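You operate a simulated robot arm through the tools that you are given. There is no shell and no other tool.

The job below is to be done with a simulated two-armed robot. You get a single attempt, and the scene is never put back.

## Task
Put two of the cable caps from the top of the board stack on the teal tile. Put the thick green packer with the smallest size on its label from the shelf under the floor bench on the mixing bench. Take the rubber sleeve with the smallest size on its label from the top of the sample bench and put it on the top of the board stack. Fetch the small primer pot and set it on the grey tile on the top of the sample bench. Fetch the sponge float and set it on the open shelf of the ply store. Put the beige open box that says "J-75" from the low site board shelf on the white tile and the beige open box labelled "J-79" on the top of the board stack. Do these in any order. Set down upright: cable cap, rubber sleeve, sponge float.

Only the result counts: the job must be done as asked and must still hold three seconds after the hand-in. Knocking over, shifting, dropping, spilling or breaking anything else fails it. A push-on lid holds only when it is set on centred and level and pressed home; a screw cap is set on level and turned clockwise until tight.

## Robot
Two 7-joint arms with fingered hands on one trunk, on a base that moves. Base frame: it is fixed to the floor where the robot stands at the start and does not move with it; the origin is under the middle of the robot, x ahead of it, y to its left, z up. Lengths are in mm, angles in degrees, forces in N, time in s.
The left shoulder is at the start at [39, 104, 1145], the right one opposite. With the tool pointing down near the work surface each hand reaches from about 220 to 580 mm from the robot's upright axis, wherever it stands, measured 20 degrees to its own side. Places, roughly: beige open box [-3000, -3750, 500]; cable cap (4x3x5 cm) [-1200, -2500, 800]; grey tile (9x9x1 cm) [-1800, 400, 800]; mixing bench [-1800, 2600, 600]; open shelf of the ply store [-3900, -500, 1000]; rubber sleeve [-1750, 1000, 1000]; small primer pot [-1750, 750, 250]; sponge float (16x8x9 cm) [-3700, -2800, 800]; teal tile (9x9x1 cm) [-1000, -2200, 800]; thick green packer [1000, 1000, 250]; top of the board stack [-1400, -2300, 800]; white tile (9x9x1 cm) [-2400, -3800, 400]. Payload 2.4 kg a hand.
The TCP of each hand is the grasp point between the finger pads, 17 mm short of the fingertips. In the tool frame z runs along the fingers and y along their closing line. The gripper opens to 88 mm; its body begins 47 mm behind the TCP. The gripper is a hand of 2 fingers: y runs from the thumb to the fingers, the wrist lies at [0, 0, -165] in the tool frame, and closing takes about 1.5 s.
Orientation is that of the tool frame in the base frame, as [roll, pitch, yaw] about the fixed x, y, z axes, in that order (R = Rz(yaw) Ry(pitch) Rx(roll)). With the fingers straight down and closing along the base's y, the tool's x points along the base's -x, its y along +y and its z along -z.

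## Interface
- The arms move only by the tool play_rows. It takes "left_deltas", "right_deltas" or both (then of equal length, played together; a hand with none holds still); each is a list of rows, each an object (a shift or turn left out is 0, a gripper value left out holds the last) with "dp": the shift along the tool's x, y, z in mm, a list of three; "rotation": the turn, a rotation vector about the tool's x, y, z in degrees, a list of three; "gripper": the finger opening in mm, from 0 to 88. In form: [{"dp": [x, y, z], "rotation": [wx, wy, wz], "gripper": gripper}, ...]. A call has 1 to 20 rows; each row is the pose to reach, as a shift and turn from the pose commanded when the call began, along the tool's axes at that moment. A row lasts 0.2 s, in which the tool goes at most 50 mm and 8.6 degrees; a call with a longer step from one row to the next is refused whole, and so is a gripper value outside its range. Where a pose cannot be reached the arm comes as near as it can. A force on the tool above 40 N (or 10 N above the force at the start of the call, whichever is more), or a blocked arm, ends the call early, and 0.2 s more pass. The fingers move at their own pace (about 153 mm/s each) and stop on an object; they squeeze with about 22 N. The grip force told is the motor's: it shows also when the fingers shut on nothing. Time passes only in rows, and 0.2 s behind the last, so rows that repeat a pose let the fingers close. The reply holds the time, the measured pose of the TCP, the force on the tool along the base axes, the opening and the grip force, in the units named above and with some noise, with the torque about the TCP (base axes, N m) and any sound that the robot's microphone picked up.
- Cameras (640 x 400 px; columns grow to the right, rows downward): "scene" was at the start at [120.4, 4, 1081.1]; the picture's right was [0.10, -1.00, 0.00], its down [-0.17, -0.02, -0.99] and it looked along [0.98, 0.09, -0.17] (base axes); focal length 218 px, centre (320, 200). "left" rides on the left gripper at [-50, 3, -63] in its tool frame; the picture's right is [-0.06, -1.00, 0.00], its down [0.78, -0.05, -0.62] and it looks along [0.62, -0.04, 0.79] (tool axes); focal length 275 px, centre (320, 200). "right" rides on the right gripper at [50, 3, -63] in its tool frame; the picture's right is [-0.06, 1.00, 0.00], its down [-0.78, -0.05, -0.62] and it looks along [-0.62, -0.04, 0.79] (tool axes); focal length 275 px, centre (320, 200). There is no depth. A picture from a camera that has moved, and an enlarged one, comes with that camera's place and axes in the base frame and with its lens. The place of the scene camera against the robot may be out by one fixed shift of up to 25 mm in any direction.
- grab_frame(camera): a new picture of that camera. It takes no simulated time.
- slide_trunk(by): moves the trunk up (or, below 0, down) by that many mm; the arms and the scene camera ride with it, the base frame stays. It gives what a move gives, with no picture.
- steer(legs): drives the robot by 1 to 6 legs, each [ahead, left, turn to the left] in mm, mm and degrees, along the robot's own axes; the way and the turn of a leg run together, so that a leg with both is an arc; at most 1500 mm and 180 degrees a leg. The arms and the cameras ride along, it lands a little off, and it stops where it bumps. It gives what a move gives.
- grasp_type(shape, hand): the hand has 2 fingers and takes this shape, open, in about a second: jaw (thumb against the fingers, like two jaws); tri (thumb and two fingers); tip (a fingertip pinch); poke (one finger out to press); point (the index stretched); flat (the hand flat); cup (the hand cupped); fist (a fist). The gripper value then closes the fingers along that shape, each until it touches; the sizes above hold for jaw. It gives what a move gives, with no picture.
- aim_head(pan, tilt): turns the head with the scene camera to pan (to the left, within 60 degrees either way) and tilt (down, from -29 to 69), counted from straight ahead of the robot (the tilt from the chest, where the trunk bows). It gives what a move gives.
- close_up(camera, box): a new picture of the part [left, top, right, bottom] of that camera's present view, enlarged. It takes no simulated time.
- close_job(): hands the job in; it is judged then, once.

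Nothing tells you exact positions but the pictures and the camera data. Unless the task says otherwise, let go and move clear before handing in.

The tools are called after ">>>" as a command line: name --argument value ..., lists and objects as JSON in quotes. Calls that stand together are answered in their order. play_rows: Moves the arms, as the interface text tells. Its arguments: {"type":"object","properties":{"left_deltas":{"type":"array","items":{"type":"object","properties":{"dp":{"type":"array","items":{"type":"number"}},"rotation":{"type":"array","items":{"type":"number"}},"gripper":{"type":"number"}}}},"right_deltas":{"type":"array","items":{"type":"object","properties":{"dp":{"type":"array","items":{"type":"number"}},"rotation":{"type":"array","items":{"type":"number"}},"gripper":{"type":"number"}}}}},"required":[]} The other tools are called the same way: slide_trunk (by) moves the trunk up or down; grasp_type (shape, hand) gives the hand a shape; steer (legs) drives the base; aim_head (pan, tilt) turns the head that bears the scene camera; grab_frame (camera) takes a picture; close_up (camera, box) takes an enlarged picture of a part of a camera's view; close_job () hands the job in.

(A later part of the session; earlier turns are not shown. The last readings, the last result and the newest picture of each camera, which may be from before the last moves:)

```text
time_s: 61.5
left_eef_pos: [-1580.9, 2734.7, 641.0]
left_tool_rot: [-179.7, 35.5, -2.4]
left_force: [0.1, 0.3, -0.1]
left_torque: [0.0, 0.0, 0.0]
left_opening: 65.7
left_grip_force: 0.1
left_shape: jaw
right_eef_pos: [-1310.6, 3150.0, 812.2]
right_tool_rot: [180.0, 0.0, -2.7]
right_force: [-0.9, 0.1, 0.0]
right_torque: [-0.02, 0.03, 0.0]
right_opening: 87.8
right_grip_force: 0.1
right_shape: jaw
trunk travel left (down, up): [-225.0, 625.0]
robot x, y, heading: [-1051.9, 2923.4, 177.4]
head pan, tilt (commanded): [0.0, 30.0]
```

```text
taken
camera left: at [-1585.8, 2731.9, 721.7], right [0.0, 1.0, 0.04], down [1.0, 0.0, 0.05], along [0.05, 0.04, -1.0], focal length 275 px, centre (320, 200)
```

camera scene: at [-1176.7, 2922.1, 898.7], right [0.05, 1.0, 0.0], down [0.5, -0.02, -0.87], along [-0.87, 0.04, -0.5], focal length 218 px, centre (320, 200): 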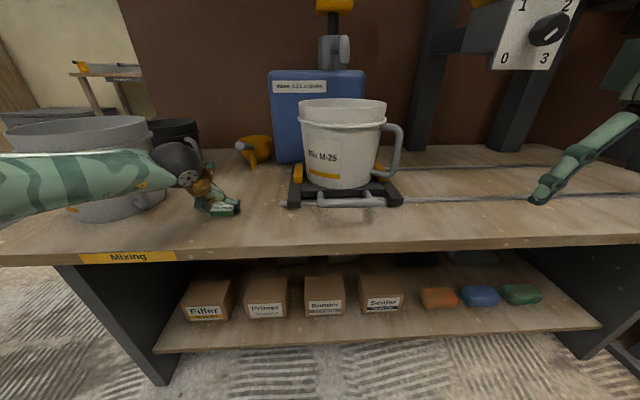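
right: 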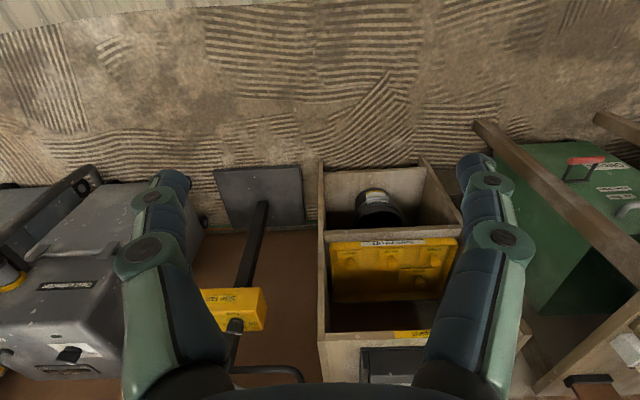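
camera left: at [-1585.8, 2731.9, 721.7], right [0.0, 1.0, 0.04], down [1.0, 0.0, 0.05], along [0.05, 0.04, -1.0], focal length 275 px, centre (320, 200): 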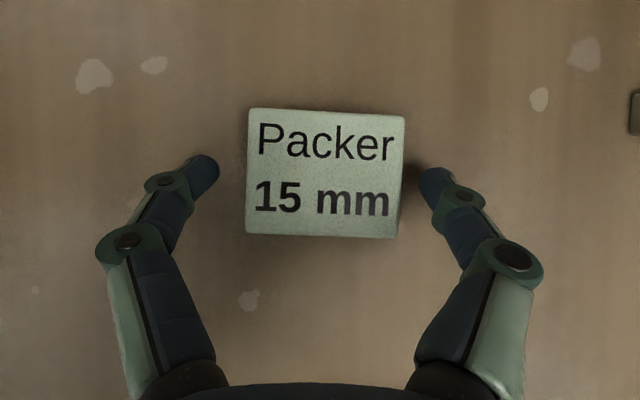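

The packer is down on the mixing bench. I'll lift the hand clear and check the scene.

>>> play_rows --left_deltas '[{"dp": [-15, 0, -20]}, {"dp": [-30, 0, -40]}, {"dp": [-45, 0, -60]}, {"dp": [-45, -10, -90]}, {"dp": [-20, -20, -120]}, {"dp": [5, -30, -140]}, {"dp": [30, -40, -155]}]'

>>> grab_frame --camera "scene"

```text
time_s: 63.1
left_eef_pos: [-1466.2, 2769.6, 750.8]
left_tool_rot: [-179.6, 35.7, -2.4]
left_force: [0.0, -0.8, 0.4]
left_torque: [-0.01, 0.02, 0.0]
left_opening: 65.7
left_grip_force: 0.0
left_shape: jaw
right_eef_pos: [-1309.5, 3149.7, 812.3]
right_tool_rot: [-180.0, 0.1, -2.6]
right_force: [0.6, 0.1, -0.3]
right_torque: [-0.01, 0.01, -0.01]
right_opening: 87.7
right_grip_force: 0.1
right_shape: jaw
trunk travel left (down, up): [-225.0, 625.0]
robot x, y, heading: [-1045.7, 2919.3, 177.4]
head pan, tilt (commanded): [0.0, 30.0]
```

```text
taken
camera scene: at [-1178.7, 2921.4, 898.0], right [0.05, 1.0, 0.0], down [0.5, -0.02, -0.87], along [-0.86, 0.04, -0.5], focal length 218 px, centre (320, 200)
```

scene: 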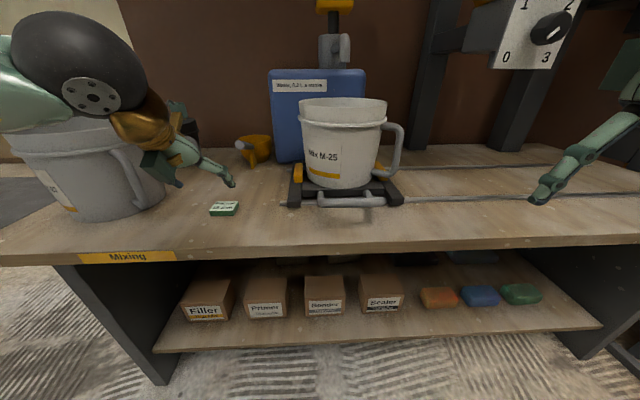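

The packer is standing on the bench and nothing else was disturbed. Now I'll pull back and look toward the sample bench at about [-1800, 400–1000].

>>> steer --legs '[[-350, 0, 0], [0, 0, 90]]'

>>> slide_trunk --by 150

>>> aim_head --pan -20 --tilt 20

>>> grab_frame --camera "scene"

```text
time_s: 69.2
left_eef_pos: [-538.3, 2490.6, 751.4]
left_tool_rot: [-179.6, 35.7, 89.0]
left_force: [0.3, 0.4, 0.4]
left_torque: [-0.01, 0.02, -0.02]
left_opening: 65.6
left_grip_force: 0.0
left_shape: jaw
right_eef_pos: [-921.8, 2636.5, 811.8]
right_tool_rot: [180.0, 0.0, 88.8]
right_force: [0.1, -0.9, 0.6]
right_torque: [0.02, -0.03, 0.0]
right_opening: 87.8
right_grip_force: 0.2
right_shape: jaw
trunk travel left (down, up): [-225.0, 625.0]
robot x, y, heading: [-699.2, 2903.3, -91.4]
head pan, tilt (commanded): [0.0, 30.0]
```

```text
time_s: 71.0
left_eef_pos: [-538.6, 2490.6, 900.8]
left_tool_rot: [-179.7, 35.7, 89.0]
left_force: [0.6, -0.5, -0.2]
left_torque: [-0.03, 0.0, -0.03]
left_opening: 65.8
left_grip_force: 0.1
left_shape: jaw
right_eef_pos: [-922.9, 2636.0, 962.2]
right_tool_rot: [180.0, 0.1, 88.9]
right_force: [0.2, 0.1, -0.2]
right_torque: [-0.02, 0.01, 0.01]
right_opening: 87.8
right_grip_force: 0.0
right_shape: jaw
trunk travel left (down, up): [-375.0, 475.0]
robot x, y, heading: [-699.6, 2904.1, -91.0]
head pan, tilt (commanded): [0.0, 30.0]
```

```text
time_s: 71.8
left_eef_pos: [-539.1, 2490.4, 900.4]
left_tool_rot: [-179.7, 35.7, 89.1]
left_force: [0.4, 0.7, -0.5]
left_torque: [0.03, 0.03, 0.02]
left_opening: 65.7
left_grip_force: 0.1
left_shape: jaw
right_eef_pos: [-922.0, 2636.9, 961.9]
right_tool_rot: [180.0, 0.0, 88.8]
right_force: [0.0, 0.9, 0.8]
right_torque: [0.0, 0.0, -0.01]
right_opening: 87.8
right_grip_force: 0.0
right_shape: jaw
trunk travel left (down, up): [-375.0, 475.0]
robot x, y, heading: [-701.1, 2907.0, -91.2]
head pan, tilt (commanded): [-20.0, 20.0]
```

```text
taken
camera scene: at [-736.7, 2781.2, 1064.3], right [-0.93, 0.36, 0.0], down [0.12, 0.32, -0.94], along [-0.34, -0.88, -0.34], focal length 218 px, centre (320, 200)
```

scene: 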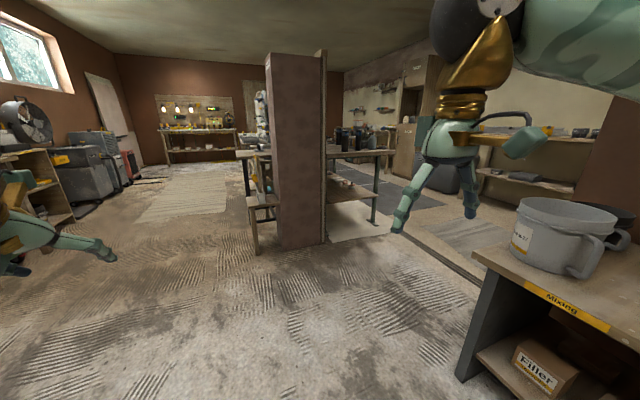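

The sample bench looks to be beyond the partition wall, in the other room. I'll zoom in.

>>> close_up --camera "scene" --box '[220, 60, 480, 260]'

```text
2.00 times, centred on (350, 160) of scene
camera zoom: at [-736.7, 2781.2, 1064.3], right [-0.93, 0.36, 0.0], down [0.12, 0.32, -0.94], along [-0.34, -0.88, -0.34], focal length 436 px, centre (260, 280)
```

zoom: 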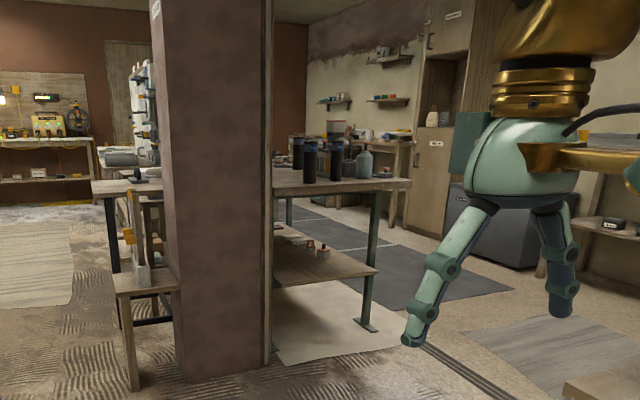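

I'll drive through the gap into the other room and stop north of the sample bench, facing it.

>>> steer --legs '[[1100, 0, 0], [0, -1050, 0]]'

>>> aim_head --pan 0 --tilt 25

>>> grab_frame --camera "scene"

```text
time_s: 82.3
left_eef_pos: [-1574.7, 1409.8, 901.1]
left_tool_rot: [-179.8, 35.7, 89.7]
left_force: [-0.2, -0.1, 0.1]
left_torque: [0.0, -0.03, -0.01]
left_opening: 65.7
left_grip_force: 0.0
left_shape: jaw
right_eef_pos: [-1960.8, 1550.0, 961.9]
right_tool_rot: [179.9, -0.1, 89.5]
right_force: [0.3, -0.2, 0.2]
right_torque: [-0.01, -0.03, 0.0]
right_opening: 87.8
right_grip_force: 0.0
right_shape: jaw
trunk travel left (down, up): [-375.0, 475.0]
robot x, y, heading: [-1741.1, 1822.5, -90.7]
head pan, tilt (commanded): [-20.0, 20.0]
```

```text
time_s: 83.2
left_eef_pos: [-1574.1, 1408.6, 900.1]
left_tool_rot: [-179.8, 35.7, 89.6]
left_force: [0.7, 0.1, -0.1]
left_torque: [0.01, 0.01, 0.01]
left_opening: 66.0
left_grip_force: 0.1
left_shape: jaw
right_eef_pos: [-1960.1, 1549.8, 962.2]
right_tool_rot: [-179.9, 0.0, 89.6]
right_force: [-0.9, -0.6, 0.1]
right_torque: [0.02, 0.0, -0.01]
right_opening: 87.8
right_grip_force: 0.1
right_shape: jaw
trunk travel left (down, up): [-375.0, 475.0]
robot x, y, heading: [-1740.2, 1814.8, -90.6]
head pan, tilt (commanded): [0.0, 25.0]
```

```text
taken
camera scene: at [-1745.0, 1691.9, 1056.2], right [-1.0, 0.01, 0.0], down [0.0, 0.42, -0.91], along [-0.01, -0.91, -0.42], focal length 218 px, centre (320, 200)
```

scene: 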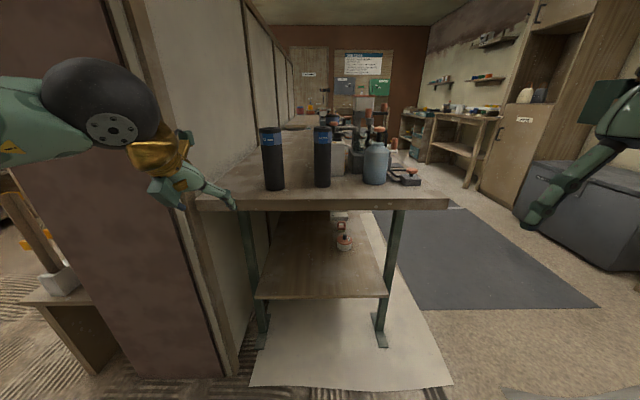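

>>> close_up --camera "scene" --box '[220, 90, 460, 240]'

>>> close_up --camera "scene" --box '[240, 115, 400, 215]'

```text
2.67 times, centred on (340, 165) of scene
camera zoom: at [-1745.0, 1691.9, 1056.2], right [-1.0, 0.01, 0.0], down [0.0, 0.42, -0.91], along [-0.01, -0.91, -0.42], focal length 581 px, centre (267, 293)
```

zoom: 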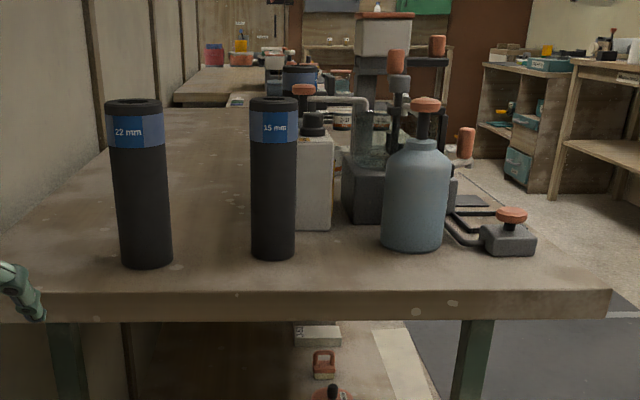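

```text
4.00 times, centred on (320, 165) of scene
camera zoom: at [-1745.0, 1691.9, 1056.2], right [-1.0, 0.01, 0.0], down [0.0, 0.42, -0.91], along [-0.01, -0.91, -0.42], focal length 872 px, centre (320, 340)
```

zoom: 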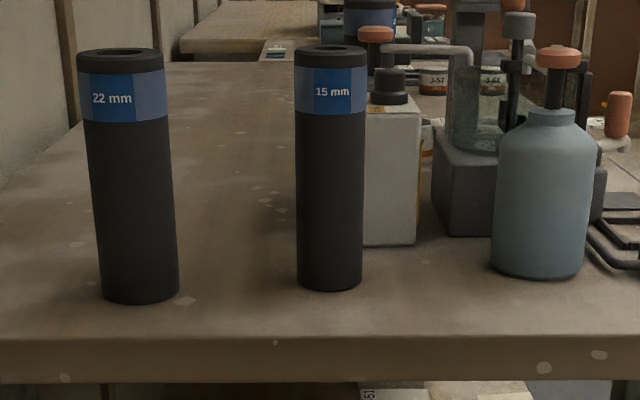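

I see rubber sleeves marked 22 mm and 15 mm, and there may be a third behind them. I'll raise the trunk and move closer for a view from above.

>>> steer --legs '[[250, 0, 0]]'

>>> slide_trunk --by 300

>>> aim_head --pan 0 --tilt 40

>>> grab_frame --camera "scene"

```text
time_s: 85.0
left_eef_pos: [-1577.7, 1160.5, 901.7]
left_tool_rot: [-179.8, 35.8, 89.5]
left_force: [-0.4, -0.1, 0.3]
left_torque: [0.01, -0.02, 0.01]
left_opening: 65.9
left_grip_force: 0.0
left_shape: jaw
right_eef_pos: [-1963.4, 1301.9, 962.3]
right_tool_rot: [179.9, 0.0, 89.5]
right_force: [0.4, 0.5, 0.5]
right_torque: [-0.03, -0.01, 0.0]
right_opening: 88.1
right_grip_force: 0.0
right_shape: jaw
trunk travel left (down, up): [-375.0, 475.0]
robot x, y, heading: [-1742.1, 1569.8, -90.5]
head pan, tilt (commanded): [0.0, 25.0]
```

```text
time_s: 88.0
left_eef_pos: [-1577.4, 1160.8, 1201.4]
left_tool_rot: [-179.7, 35.7, 89.6]
left_force: [-0.3, -0.8, -0.9]
left_torque: [-0.01, 0.0, -0.03]
left_opening: 65.8
left_grip_force: 0.1
left_shape: jaw
right_eef_pos: [-1962.0, 1302.8, 1262.2]
right_tool_rot: [180.0, 0.0, 89.6]
right_force: [0.0, -0.2, -0.8]
right_torque: [0.01, 0.03, -0.03]
right_opening: 87.7
right_grip_force: 0.0
right_shape: jaw
trunk travel left (down, up): [-675.0, 175.0]
robot x, y, heading: [-1740.5, 1575.5, -90.4]
head pan, tilt (commanded): [0.0, 25.0]
```

```text
time_s: 88.7
left_eef_pos: [-1577.7, 1161.2, 1200.8]
left_tool_rot: [-179.8, 35.7, 89.5]
left_force: [-1.0, 0.0, -0.5]
left_torque: [0.03, -0.01, -0.03]
left_opening: 65.9
left_grip_force: 0.0
left_shape: jaw
right_eef_pos: [-1962.2, 1303.3, 1261.6]
right_tool_rot: [-180.0, 0.0, 89.5]
right_force: [0.1, -0.2, 0.1]
right_torque: [0.01, 0.03, 0.0]
right_opening: 87.7
right_grip_force: 0.1
right_shape: jaw
trunk travel left (down, up): [-675.0, 175.0]
robot x, y, heading: [-1743.0, 1572.4, -90.8]
head pan, tilt (commanded): [0.0, 40.0]
```

```text
taken
camera scene: at [-1747.1, 1455.8, 1334.3], right [-1.0, 0.01, 0.0], down [0.01, 0.64, -0.77], along [-0.01, -0.77, -0.64], focal length 218 px, centre (320, 200)
```

scene: 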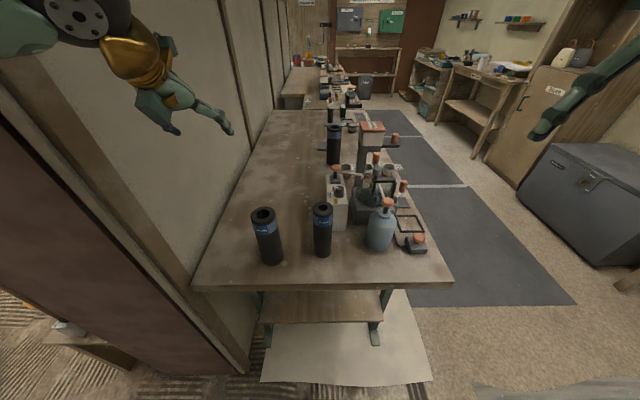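

>>> close_up --camera "scene" --box '[230, 90, 450, 270]'

>>> close_up --camera "scene" --box '[300, 70, 420, 170]'

```text
2.22 times, centred on (340, 180) of scene
camera zoom: at [-1747.1, 1455.8, 1334.3], right [-1.0, 0.01, 0.0], down [0.01, 0.64, -0.77], along [-0.01, -0.77, -0.64], focal length 484 px, centre (276, 244)
```

zoom: 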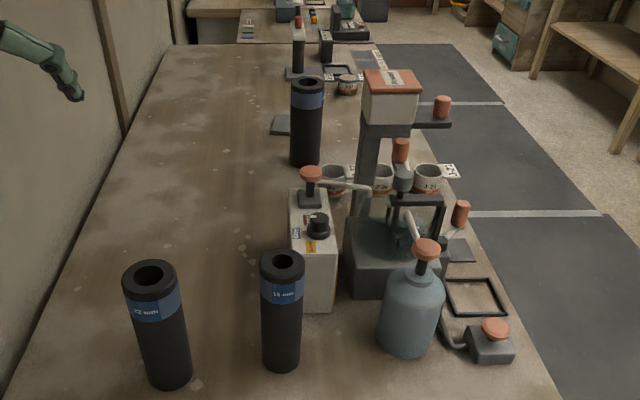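

```text
4.00 times, centred on (360, 120) of scene
camera zoom: at [-1747.1, 1455.8, 1334.3], right [-1.0, 0.01, 0.0], down [0.01, 0.64, -0.77], along [-0.01, -0.77, -0.64], focal length 872 px, centre (160, 520)
```

zoom: 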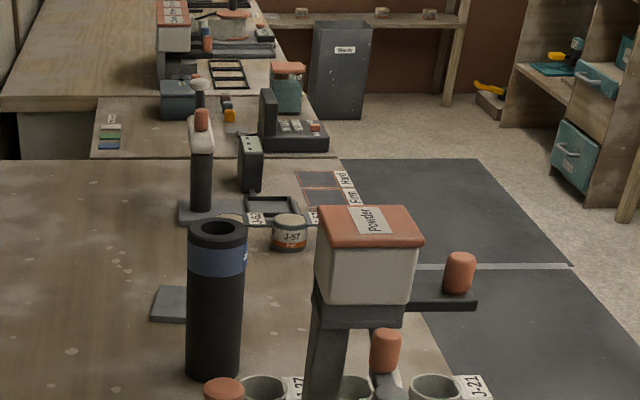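

The third sleeve, further back, has its label turned away. I'll go round to the west side of the bench to read it and see the pots below.

>>> steer --legs '[[0, -1000, 0], [0, 0, 90], [0, -950, 0]]'

>>> aim_head --pan 0 --tilt 30

>>> grab_frame --camera "scene"

```text
time_s: 102.3
left_eef_pos: [-2335.5, 793.6, 1201.2]
left_tool_rot: [-179.9, 35.7, -179.9]
left_force: [-0.2, -0.5, 0.2]
left_torque: [0.0, -0.01, 0.0]
left_opening: 65.7
left_grip_force: 0.1
left_shape: jaw
right_eef_pos: [-2473.8, 406.9, 1262.3]
right_tool_rot: [179.8, 0.0, 179.9]
right_force: [-0.1, 0.4, -0.5]
right_torque: [0.0, 0.0, 0.0]
right_opening: 88.0
right_grip_force: 0.1
right_shape: jaw
trunk travel left (down, up): [-675.0, 175.0]
robot x, y, heading: [-2744.3, 621.0, 0.0]
head pan, tilt (commanded): [0.0, 40.0]
```

```text
time_s: 103.0
left_eef_pos: [-2334.8, 793.3, 1201.9]
left_tool_rot: [-179.7, 35.8, -179.8]
left_force: [0.0, -0.1, 0.9]
left_torque: [-0.02, -0.01, -0.02]
left_opening: 65.9
left_grip_force: 0.0
left_shape: jaw
right_eef_pos: [-2474.5, 407.5, 1262.8]
right_tool_rot: [-180.0, 0.0, 180.0]
right_force: [0.0, 0.0, -0.3]
right_torque: [-0.04, -0.02, 0.0]
right_opening: 87.9
right_grip_force: 0.0
right_shape: jaw
trunk travel left (down, up): [-675.0, 175.0]
robot x, y, heading: [-2747.5, 624.4, -0.0]
head pan, tilt (commanded): [0.0, 30.0]
```

```text
taken
camera scene: at [-2631.7, 619.1, 1349.6], right [0.0, -1.0, 0.0], down [-0.5, 0.0, -0.87], along [0.87, 0.0, -0.5], focal length 218 px, centre (320, 200)
```

scene: 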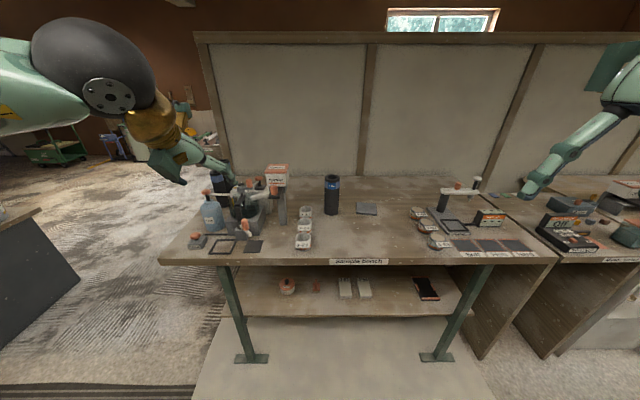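

>>> close_up --camera "scene" --box '[270, 160, 400, 250]'

>>> close_up --camera "scene" --box '[250, 255, 470, 320]'

>>> close_up --camera "scene" --box '[160, 150, 340, 270]'

```text
4.44 times, centred on (335, 205) of scene
camera zoom: at [-2631.7, 619.1, 1349.6], right [0.0, -1.0, 0.0], down [-0.5, 0.0, -0.87], along [0.87, 0.0, -0.5], focal length 969 px, centre (253, 178)
```

zoom: 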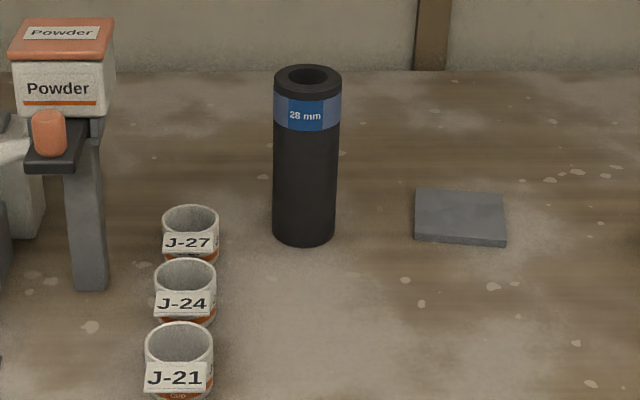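

```text
2.91 times, centred on (360, 288) of scene
camera zoom: at [-2631.7, 619.1, 1349.6], right [0.0, -1.0, 0.0], down [-0.5, 0.0, -0.87], along [0.87, 0.0, -0.5], focal length 634 px, centre (204, -54)
```

zoom: 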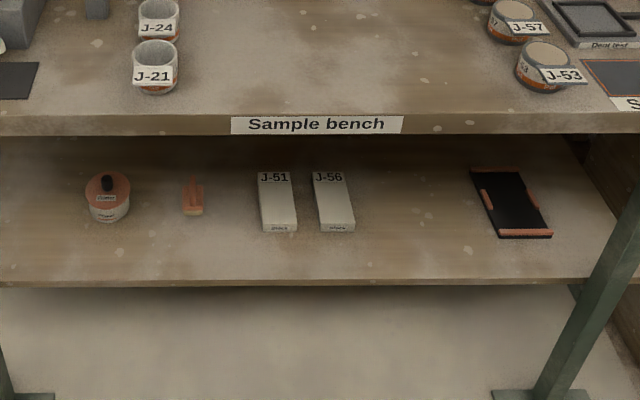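

```text
3.33 times, centred on (250, 210) of scene
camera zoom: at [-2631.7, 619.1, 1349.6], right [0.0, -1.0, 0.0], down [-0.5, 0.0, -0.87], along [0.87, 0.0, -0.5], focal length 726 px, centre (553, 167)
```

zoom: 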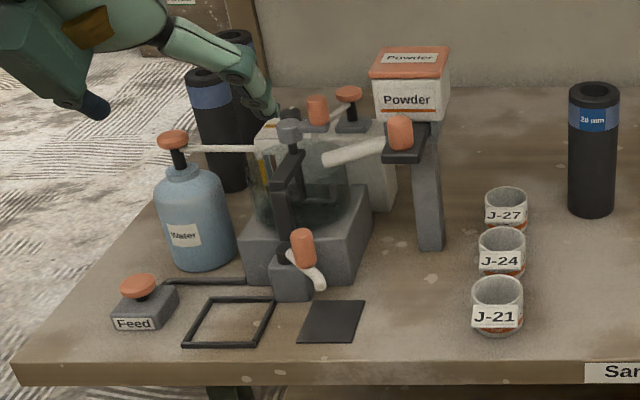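

The third sleeve is 28 mm, so the 15 mm one near [-1760, 910] is the smallest. The primer pot with a red lid is on the lower shelf near [-1790, 810]. I'll lower the trunk to inspect it.

>>> slide_trunk --by -675

>>> grab_frame --camera "scene"

>>> close_up --camera "scene" --box '[240, 130, 400, 230]'

```text
refused: -675 is not a number from -400 to 400
```

```text
taken
camera scene: at [-2631.7, 619.1, 1349.6], right [0.0, -1.0, 0.0], down [-0.5, 0.0, -0.87], along [0.87, 0.0, -0.5], focal length 218 px, centre (320, 200)
```

scene: 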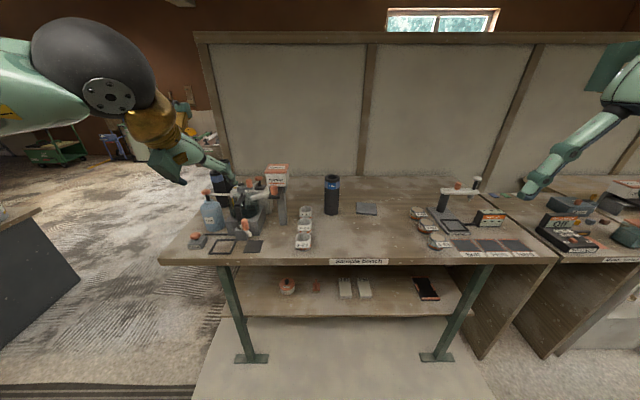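

```text
4.00 times, centred on (320, 180) of scene
camera zoom: at [-2631.7, 619.1, 1349.6], right [0.0, -1.0, 0.0], down [-0.5, 0.0, -0.87], along [0.87, 0.0, -0.5], focal length 872 px, centre (320, 280)
```

zoom: 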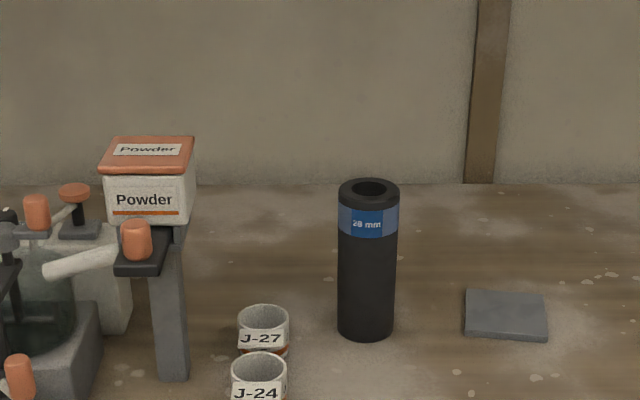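

Trunk moves are limited to 400 mm per call, so I'll lower it in two steps.

>>> slide_trunk --by -340

>>> slide_trunk --by -335

>>> grab_frame --camera "scene"

>>> close_up --camera "scene" --box '[240, 130, 400, 230]'

```text
time_s: 106.4
left_eef_pos: [-2336.6, 793.6, 861.8]
left_tool_rot: [-179.8, 35.7, -179.9]
left_force: [0.1, 0.3, 0.4]
left_torque: [-0.06, 0.01, 0.02]
left_opening: 65.7
left_grip_force: 0.1
left_shape: jaw
right_eef_pos: [-2475.2, 407.0, 922.7]
right_tool_rot: [-179.9, 0.0, 180.0]
right_force: [-0.1, -0.2, 0.4]
right_torque: [0.04, 0.03, -0.02]
right_opening: 87.8
right_grip_force: 0.0
right_shape: jaw
trunk travel left (down, up): [-335.0, 515.0]
robot x, y, heading: [-2744.9, 619.9, -0.1]
head pan, tilt (commanded): [0.0, 30.0]
```

```text
time_s: 109.7
left_eef_pos: [-2336.3, 794.5, 526.6]
left_tool_rot: [-179.8, 35.6, -179.9]
left_force: [-0.3, 0.5, -0.3]
left_torque: [0.01, -0.06, 0.0]
left_opening: 65.6
left_grip_force: 0.1
left_shape: jaw
right_eef_pos: [-2467.6, 406.5, 540.7]
right_tool_rot: [-180.0, -12.9, 179.9]
right_force: [0.6, -0.5, -0.9]
right_torque: [0.02, 0.04, 0.0]
right_opening: 88.1
right_grip_force: 0.2
right_shape: jaw
trunk travel left (down, up): [0.0, 850.0]
robot x, y, heading: [-2749.2, 624.4, -0.0]
head pan, tilt (commanded): [0.0, 30.0]
```

```text
taken
camera scene: at [-2609.7, 619.1, 679.1], right [0.0, -1.0, 0.0], down [-0.5, 0.0, -0.87], along [0.87, 0.0, -0.5], focal length 218 px, centre (320, 200)
```

scene: 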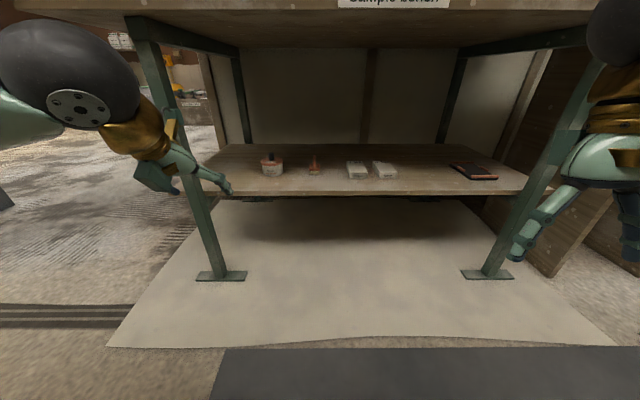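

```text
4.00 times, centred on (320, 180) of scene
camera zoom: at [-2609.7, 619.1, 679.1], right [0.0, -1.0, 0.0], down [-0.5, 0.0, -0.87], along [0.87, 0.0, -0.5], focal length 872 px, centre (320, 280)
```

zoom: 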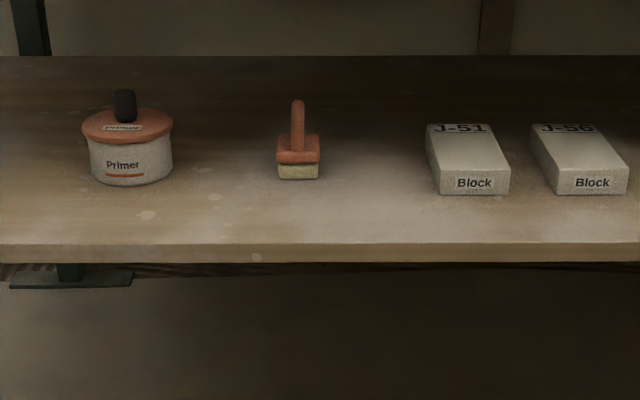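

The pot body is about 72 mm across under an 80 mm lid. It stands at about [-1890, 787] on a shelf I put at z 365. I'll tilt the left hand to 60°, lower it, and approach.

>>> play_rows --left_deltas '[{"dp": [15, 0, 21], "rotation": [0, -6, 0], "gripper": 88}, {"dp": [31, 0, 43], "rotation": [0, -12, 0], "gripper": 88}, {"dp": [46, 0, 64], "rotation": [0, -18, 0], "gripper": 88}, {"dp": [62, 0, 86], "rotation": [0, -24.4, 0], "gripper": 88}, {"dp": [62, 0, 86], "rotation": [0, -24.4, 0], "gripper": 88}]'

>>> grab_frame --camera "left"

```text
time_s: 110.8
left_eef_pos: [-2313.5, 777.8, 522.7]
left_tool_rot: [-173.3, 47.2, 176.0]
left_force: [-0.7, 0.7, -0.3]
left_torque: [0.02, 0.02, 0.0]
left_opening: 87.8
left_grip_force: 0.0
left_shape: jaw
left hand out of reach, approached as far as the arm can: row 1, 2, 3, 4, 5
right_eef_pos: [-2466.4, 407.1, 539.8]
right_tool_rot: [180.0, -12.8, 179.9]
right_force: [0.6, -0.1, 0.3]
right_torque: [-0.02, -0.01, 0.01]
right_opening: 87.8
right_grip_force: 0.0
right_shape: jaw
trunk travel left (down, up): [0.0, 850.0]
robot x, y, heading: [-2748.1, 625.3, -0.0]
head pan, tilt (commanded): [0.0, 30.0]
```

```text
taken
camera left: at [-2324.6, 789.1, 602.0], right [-0.11, -0.99, 0.12], down [-0.98, 0.09, -0.15], along [0.14, -0.14, -0.98], focal length 275 px, centre (320, 200)
```

left: 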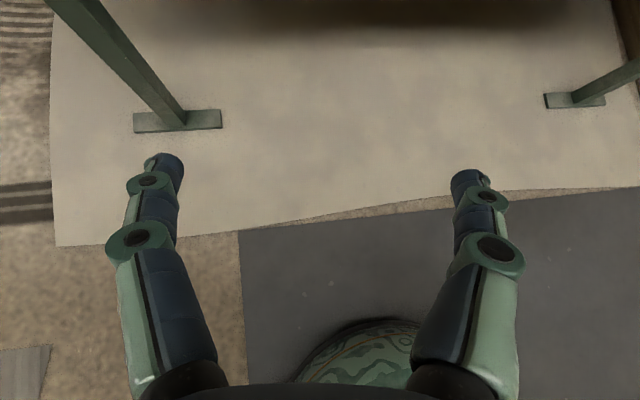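

The arm can't fold that low close in. I'll drive forward 300 mm, then extend the hand and level it as it reaches out.

>>> steer --legs '[[300, 0, 0]]'

>>> play_rows --left_deltas '[{"dp": [0, 3, 20], "rotation": [-2.5, -3.2, -0.4]}, {"dp": [0, 6, 40], "rotation": [-5, -6.5, -0.8]}, {"dp": [0, 9, 60], "rotation": [-7.5, -9.7, -1.2]}, {"dp": [0, 12, 80], "rotation": [-9.9, -12.9, -1.6]}, {"dp": [0, 12, 80], "rotation": [-9.9, -12.9, -1.6]}]'

>>> grab_frame --camera "left"

>>> grab_frame --camera "scene"

```text
time_s: 112.9
left_eef_pos: [-2015.3, 776.3, 521.9]
left_tool_rot: [-173.3, 47.0, 175.8]
left_force: [-0.8, 0.4, -0.5]
left_torque: [0.0, -0.04, -0.01]
left_opening: 88.0
left_grip_force: 0.1
left_shape: jaw
right_eef_pos: [-2168.8, 406.5, 540.0]
right_tool_rot: [180.0, -12.8, 179.9]
right_force: [-0.1, -0.4, -0.7]
right_torque: [0.0, 0.01, -0.01]
right_opening: 87.7
right_grip_force: 0.1
right_shape: jaw
trunk travel left (down, up): [0.0, 850.0]
robot x, y, heading: [-2447.0, 623.8, -0.1]
head pan, tilt (commanded): [0.0, 30.0]
```

```text
time_s: 113.9
left_eef_pos: [-1970.7, 943.1, 500.0]
left_tool_rot: [134.8, 48.1, 138.3]
left_force: [0.1, 0.1, -0.1]
left_torque: [0.0, -0.01, -0.02]
left_opening: 88.0
left_grip_force: 0.0
left_shape: jaw
left hand out of reach, approached as far as the arm can: row 1, 2, 3, 4
right_eef_pos: [-2168.4, 408.2, 540.9]
right_tool_rot: [-179.8, -12.9, 179.7]
right_force: [0.1, -0.1, -0.1]
right_torque: [-0.01, 0.0, 0.0]
right_opening: 87.9
right_grip_force: 0.1
right_shape: jaw
trunk travel left (down, up): [0.0, 850.0]
robot x, y, heading: [-2448.3, 623.1, 0.1]
head pan, tilt (commanded): [0.0, 30.0]
stopped in row 4 (left hand): the arm was blocked; the commanded pose is now the measured one
```

```text
taken
camera left: at [-2001.1, 912.2, 567.8], right [-0.04, -0.9, -0.43], down [-0.93, 0.19, -0.32], along [0.37, 0.38, -0.85], focal length 275 px, centre (320, 200)
```

left: 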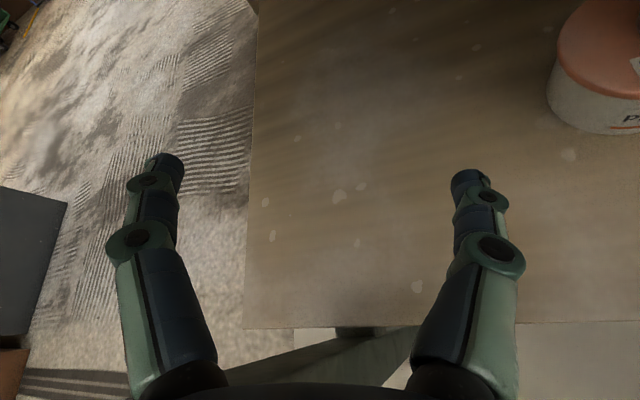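

```text
taken
camera scene: at [-2311.5, 621.4, 678.4], right [0.0, -1.0, 0.01], down [-0.5, 0.0, -0.87], along [0.87, 0.0, -0.5], focal length 218 px, centre (320, 200)
```

scene: 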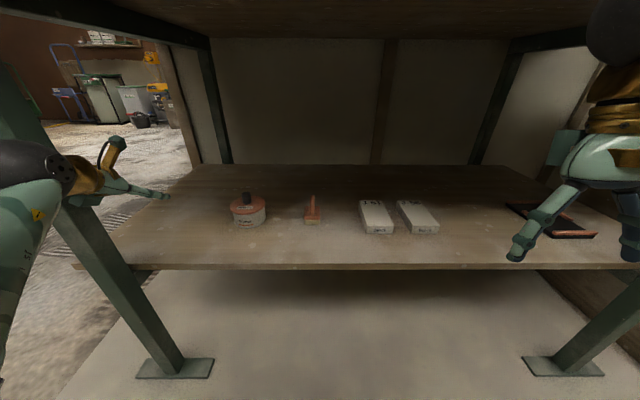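

The left arm is blocked by the bench's green leg at about [-2026, 975]. I'll move the hand sideways away from the leg first, then back the base out.

>>> play_rows --left_deltas '[{"dp": [-16, -31, -6]}, {"dp": [-31, -61, -13]}, {"dp": [-47, -92, -19]}, {"dp": [-62, -123, -25]}]'

>>> grab_frame --camera "scene"

>>> grab_frame --camera "left"

```text
time_s: 114.2
left_eef_pos: [-1968.4, 962.9, 524.1]
left_tool_rot: [126.9, 43.1, 132.1]
left_force: [0.6, -2.2, 0.3]
left_torque: [0.04, 0.05, 0.07]
left_opening: 87.8
left_grip_force: 0.1
left_shape: jaw
left hand out of reach, approached as far as the arm can: row 1
right_eef_pos: [-2171.2, 406.8, 540.8]
right_tool_rot: [-180.0, -12.7, 179.8]
right_force: [0.3, 0.0, 0.2]
right_torque: [0.02, -0.01, -0.01]
right_opening: 87.6
right_grip_force: 0.0
right_shape: jaw
trunk travel left (down, up): [0.0, 850.0]
robot x, y, heading: [-2449.7, 623.3, -0.3]
head pan, tilt (commanded): [0.0, 30.0]
stopped in row 1 (left hand): the force on the tool passed its limit at 85 N (the readings are from after the stop); the commanded pose is now the measured one
```

```text
taken
camera scene: at [-2312.8, 619.7, 679.4], right [-0.01, -1.0, 0.0], down [-0.5, 0.0, -0.87], along [0.87, -0.01, -0.5], focal length 218 px, centre (320, 200)
```

scene: 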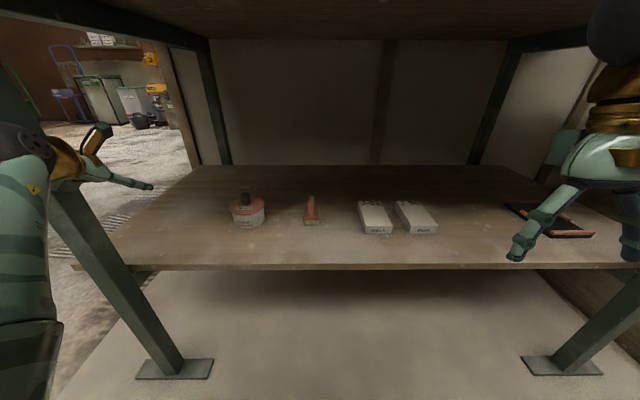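

```text
taken
camera left: at [-1999.2, 923.5, 587.7], right [-0.05, -0.84, -0.54], down [-0.93, 0.24, -0.29], along [0.38, 0.49, -0.79], focal length 275 px, centre (320, 200)
```

left: 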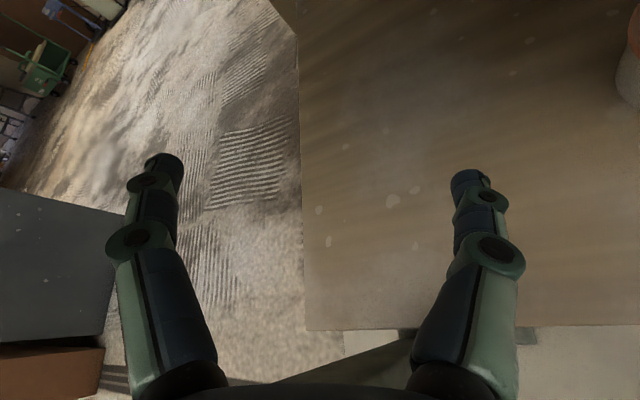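

The hand slid the wrong way, so I'll use the base instead: shift right away from the leg, then back out.

>>> steer --legs '[[0, -130, 0], [-350, 0, 0]]'

>>> grab_frame --camera "scene"

```text
time_s: 117.4
left_eef_pos: [-2328.2, 837.7, 524.3]
left_tool_rot: [126.7, 43.1, 132.5]
left_force: [-0.2, 0.6, 0.5]
left_torque: [0.0, 0.0, -0.03]
left_opening: 88.2
left_grip_force: 0.1
left_shape: jaw
right_eef_pos: [-2528.2, 279.7, 542.3]
right_tool_rot: [-179.8, -12.6, -179.9]
right_force: [0.9, 0.7, -0.4]
right_torque: [0.02, 0.0, 0.03]
right_opening: 88.1
right_grip_force: 0.0
right_shape: jaw
trunk travel left (down, up): [0.0, 850.0]
robot x, y, heading: [-2804.0, 490.7, 0.0]
head pan, tilt (commanded): [0.0, 30.0]
```

```text
taken
camera scene: at [-2671.0, 492.5, 679.3], right [0.0, -1.0, 0.01], down [-0.5, -0.01, -0.87], along [0.87, 0.0, -0.5], focal length 218 px, centre (320, 200)
```

scene: 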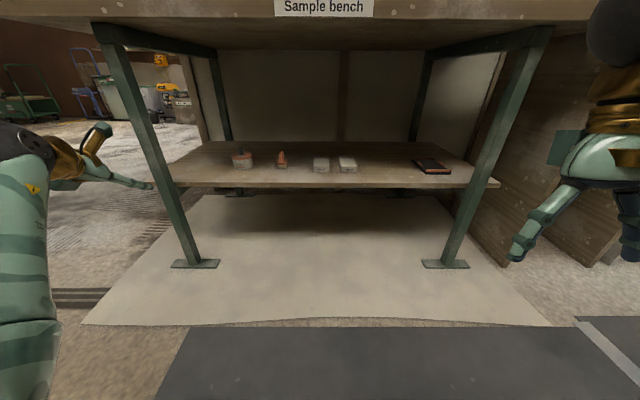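

Clear of the leg now. I'll look closely at my right hand's shape to judge clearances around the pot.

>>> close_up --camera "scene" --box '[480, 80, 640, 280]'

>>> close_up --camera "scene" --box '[0, 80, 200, 240]'

```text
2.00 times, centred on (560, 180) of scene
camera zoom: at [-2671.0, 492.5, 679.3], right [0.0, -1.0, 0.01], down [-0.5, -0.01, -0.87], along [0.87, 0.0, -0.5], focal length 436 px, centre (-160, 240)
```

zoom: 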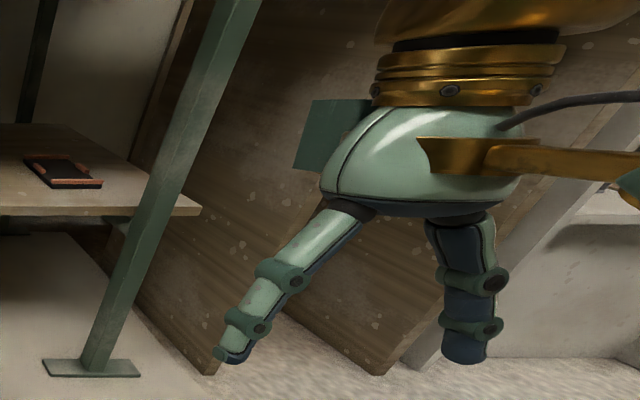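

```text
2.50 times, centred on (100, 160) of scene
camera zoom: at [-2671.0, 492.5, 679.3], right [0.0, -1.0, 0.01], down [-0.5, -0.01, -0.87], along [0.87, 0.0, -0.5], focal length 545 px, centre (870, 300)
```

zoom: 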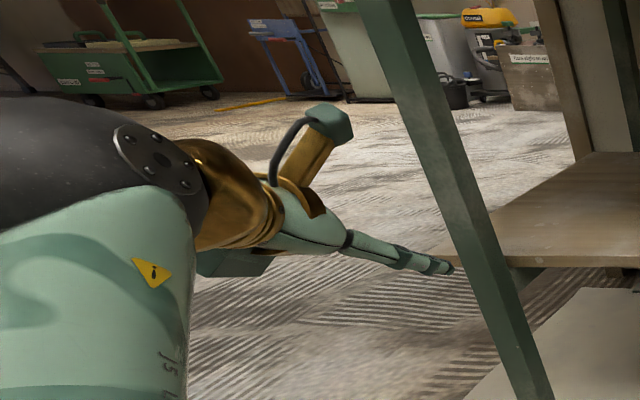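

The wrist camera sits on a real bracket on the upper side of the hand, so the pot's knob needs clearance from it. I'll raise the trunk, return the left hand to a clean 45° tilt and straighten the right hand. Then I'll come in at an angle, away from the leg.

>>> slide_trunk --by 200

>>> play_rows --left_deltas '[{"dp": [-16, -24, -6], "rotation": [3.1, 2.3, -5.2]}, {"dp": [-32, -48, -13], "rotation": [6.2, 4.5, -10.3]}, {"dp": [-49, -71, -20], "rotation": [9.4, 6.8, -15.5]}, {"dp": [-65, -95, -26], "rotation": [12.5, 9.1, -20.7]}, {"dp": [-81, -119, -33], "rotation": [15.6, 11.3, -25.8]}, {"dp": [-97, -143, -39], "rotation": [18.7, 13.6, -31.0]}, {"dp": [-97, -143, -39], "rotation": [18.7, 13.6, -31.0]}]'

>>> play_rows --right_deltas '[{"dp": [10, 0, 0], "rotation": [0, -4, 0]}, {"dp": [20, 0, 0], "rotation": [0, -8, 0]}, {"dp": [30, 0, 0], "rotation": [0, -12.8, 0]}, {"dp": [30, 0, 0], "rotation": [0, -12.8, 0]}]'

>>> grab_frame --camera "scene"

```text
time_s: 119.5
left_eef_pos: [-2331.5, 835.2, 790.3]
left_tool_rot: [116.4, 48.5, 124.9]
left_force: [0.0, 0.1, 0.7]
left_torque: [-0.01, 0.03, -0.01]
left_opening: 88.1
left_grip_force: 0.0
left_shape: jaw
right_eef_pos: [-2525.4, 277.7, 740.9]
right_tool_rot: [179.9, -12.9, -179.7]
right_force: [-0.1, 0.0, 0.1]
right_torque: [-0.03, -0.02, 0.02]
right_opening: 87.9
right_grip_force: 0.1
right_shape: jaw
trunk travel left (down, up): [-200.0, 650.0]
robot x, y, heading: [-2808.1, 496.6, -0.0]
head pan, tilt (commanded): [0.0, 30.0]
```

```text
time_s: 120.8
left_eef_pos: [-2361.9, 766.3, 790.8]
left_tool_rot: [159.5, 66.1, 161.4]
left_force: [-0.1, 0.0, -0.9]
left_torque: [0.02, -0.02, -0.03]
left_opening: 87.9
left_grip_force: 0.0
left_shape: jaw
left hand out of reach, approached as far as the arm can: row 1, 2, 3, 4, 5, 6
right_eef_pos: [-2526.9, 278.6, 740.7]
right_tool_rot: [180.0, -12.8, -179.9]
right_force: [-0.1, -1.0, -0.1]
right_torque: [-0.01, 0.0, -0.01]
right_opening: 87.8
right_grip_force: 0.1
right_shape: jaw
trunk travel left (down, up): [-200.0, 650.0]
robot x, y, heading: [-2805.5, 493.5, 0.2]
head pan, tilt (commanded): [0.0, 30.0]
stopped in row 6 (left hand): the arm was blocked; the commanded pose is now the measured one
```

```text
time_s: 121.8
left_eef_pos: [-2363.0, 766.6, 790.1]
left_tool_rot: [159.5, 66.0, 161.5]
left_force: [0.3, 0.9, 0.2]
left_torque: [0.0, 0.03, -0.01]
left_opening: 88.0
left_grip_force: 0.0
left_shape: jaw
right_eef_pos: [-2541.2, 274.6, 741.5]
right_tool_rot: [179.9, -0.1, -179.8]
right_force: [0.2, 0.1, -0.9]
right_torque: [0.01, 0.02, 0.0]
right_opening: 88.0
right_grip_force: 0.0
right_shape: jaw
right hand out of reach, approached as far as the arm can: row 3, 4
trunk travel left (down, up): [-200.0, 650.0]
robot x, y, heading: [-2808.2, 495.7, 0.2]
head pan, tilt (commanded): [0.0, 30.0]
```

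```text
taken
camera scene: at [-2680.7, 489.6, 873.1], right [0.0, -1.0, 0.0], down [-0.5, 0.0, -0.87], along [0.87, 0.0, -0.5], focal length 218 px, centre (320, 200)
```

scene: 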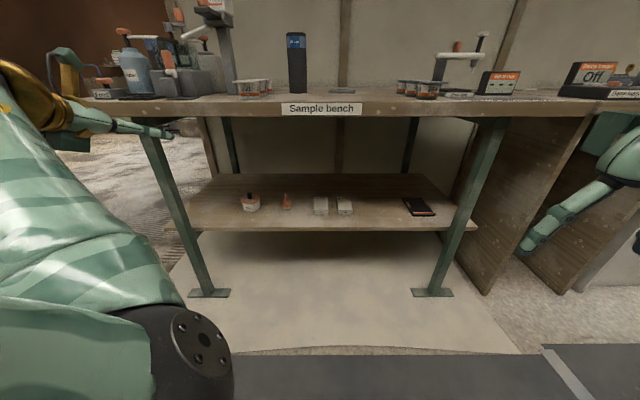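

The left arm has swung into an awkward elbow-down shape. I'll raise the trunk and extend the hand forward and up to unfold it.

>>> slide_trunk --by 175

>>> play_rows --left_deltas '[{"dp": [-24, -8, 21], "rotation": [1.3, 6.8, -1.6]}, {"dp": [-48, -16, 42], "rotation": [2.6, 13.6, -3.2]}, {"dp": [-72, -25, 64], "rotation": [3.9, 20.5, -4.8]}, {"dp": [-95, -33, 85], "rotation": [5.2, 27.3, -6.4]}, {"dp": [-95, -33, 85], "rotation": [5.2, 27.3, -6.4]}]'

>>> grab_frame --camera "scene"

```text
time_s: 123.7
left_eef_pos: [-2363.1, 763.8, 963.0]
left_tool_rot: [161.0, 66.0, 162.7]
left_force: [0.9, 0.2, -0.3]
left_torque: [-0.02, -0.01, -0.02]
left_opening: 87.9
left_grip_force: 0.0
left_shape: jaw
right_eef_pos: [-2540.6, 273.4, 918.0]
right_tool_rot: [179.9, -0.1, -180.0]
right_force: [-0.2, -0.5, -0.5]
right_torque: [0.02, -0.03, 0.01]
right_opening: 87.8
right_grip_force: 0.0
right_shape: jaw
trunk travel left (down, up): [-375.0, 475.0]
robot x, y, heading: [-2804.2, 493.3, -0.1]
head pan, tilt (commanded): [0.0, 30.0]
```

```text
time_s: 124.9
left_eef_pos: [-2245.3, 724.0, 1013.7]
left_tool_rot: [-179.3, 39.8, -179.7]
left_force: [-0.8, 0.2, 0.3]
left_torque: [0.0, 0.01, -0.01]
left_opening: 88.1
left_grip_force: 0.0
left_shape: jaw
right_eef_pos: [-2539.7, 273.1, 918.6]
right_tool_rot: [179.9, 0.1, -179.9]
right_force: [0.3, 0.6, 0.5]
right_torque: [0.0, -0.01, 0.01]
right_opening: 88.1
right_grip_force: 0.0
right_shape: jaw
trunk travel left (down, up): [-375.0, 475.0]
robot x, y, heading: [-2807.9, 494.3, 0.2]
head pan, tilt (commanded): [0.0, 30.0]
```

```text
taken
camera scene: at [-2687.2, 489.6, 1048.2], right [0.0, -1.0, 0.0], down [-0.5, 0.0, -0.87], along [0.87, 0.0, -0.5], focal length 218 px, centre (320, 200)
```

scene: 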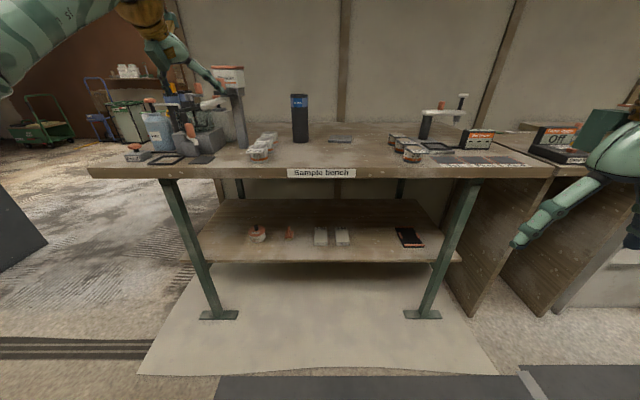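

The arm is back in its elbow-out shape. I'll lower the trunk in free space and check that the low, tilted pose is reachable before driving in.

>>> slide_trunk --by -375

>>> play_rows --left_deltas '[{"dp": [20, 0, 40], "rotation": [0, -2.5, 0]}, {"dp": [40, 0, 80], "rotation": [0, -5, 0]}, {"dp": [60, 0, 120], "rotation": [0, -7.5, 0]}, {"dp": [90, 0, 150], "rotation": [0, -10, 0]}, {"dp": [120, 0, 180], "rotation": [0, -10, 0]}, {"dp": [120, 0, 180], "rotation": [0, -10, 0]}]'

>>> grab_frame --camera "scene"

```text
time_s: 128.5
left_eef_pos: [-2247.6, 724.6, 639.4]
left_tool_rot: [-179.3, 39.9, -179.8]
left_force: [0.0, -0.3, 0.9]
left_torque: [0.01, 0.0, -0.01]
left_opening: 88.0
left_grip_force: 0.1
left_shape: jaw
right_eef_pos: [-2541.4, 273.3, 498.9]
right_tool_rot: [179.9, -12.7, -179.9]
right_force: [0.1, -0.7, 0.1]
right_torque: [0.01, 0.02, -0.01]
right_opening: 87.9
right_grip_force: 0.0
right_shape: jaw
trunk travel left (down, up): [0.0, 850.0]
robot x, y, heading: [-2809.1, 492.9, 0.0]
head pan, tilt (commanded): [0.0, 30.0]
```

```text
time_s: 129.9
left_eef_pos: [-2223.0, 722.4, 431.4]
left_tool_rot: [-179.1, 49.7, -179.5]
left_force: [0.1, 0.5, 0.3]
left_torque: [0.02, -0.01, 0.0]
left_opening: 88.1
left_grip_force: 0.0
left_shape: jaw
left hand out of reach, approached as far as the arm can: row 5, 6
right_eef_pos: [-2542.1, 273.0, 500.6]
right_tool_rot: [179.8, -12.7, -179.9]
right_force: [-0.3, 0.0, 0.1]
right_torque: [0.0, -0.02, -0.01]
right_opening: 87.9
right_grip_force: 0.0
right_shape: jaw
trunk travel left (down, up): [0.0, 850.0]
robot x, y, heading: [-2806.7, 497.4, -0.1]
head pan, tilt (commanded): [0.0, 30.0]
```

```text
taken
camera scene: at [-2669.7, 489.7, 679.1], right [0.0, -1.0, 0.0], down [-0.5, 0.0, -0.87], along [0.87, 0.0, -0.5], focal length 218 px, centre (320, 200)
```

scene: 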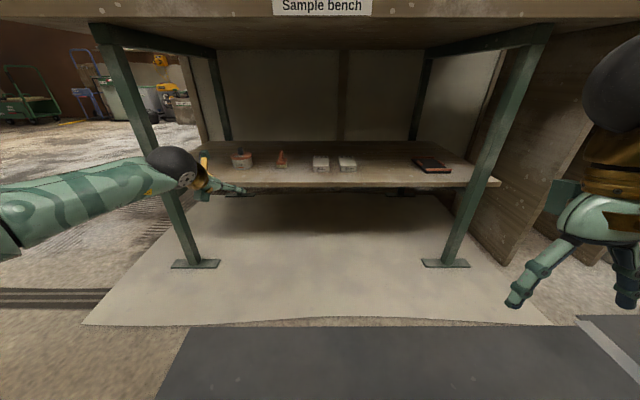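

>>> play_rows --left_deltas '[{"dp": [0, 0, 25]}, {"dp": [1, 0, 54]}, {"dp": [1, 0, 54]}]'

```text
time_s: 130.7
left_eef_pos: [-2182.5, 722.3, 397.0]
left_tool_rot: [-179.2, 49.8, -179.6]
left_force: [0.1, -0.2, -0.8]
left_torque: [0.02, 0.04, 0.0]
left_opening: 88.0
left_grip_force: 0.1
left_shape: jaw
right_eef_pos: [-2541.1, 273.6, 499.7]
right_tool_rot: [179.9, -12.8, -179.9]
right_force: [-0.2, 0.6, 0.4]
right_torque: [-0.01, 0.03, -0.02]
right_opening: 87.7
right_grip_force: 0.0
right_shape: jaw
trunk travel left (down, up): [0.0, 850.0]
robot x, y, heading: [-2806.4, 492.7, 0.3]
head pan, tilt (commanded): [0.0, 30.0]
```

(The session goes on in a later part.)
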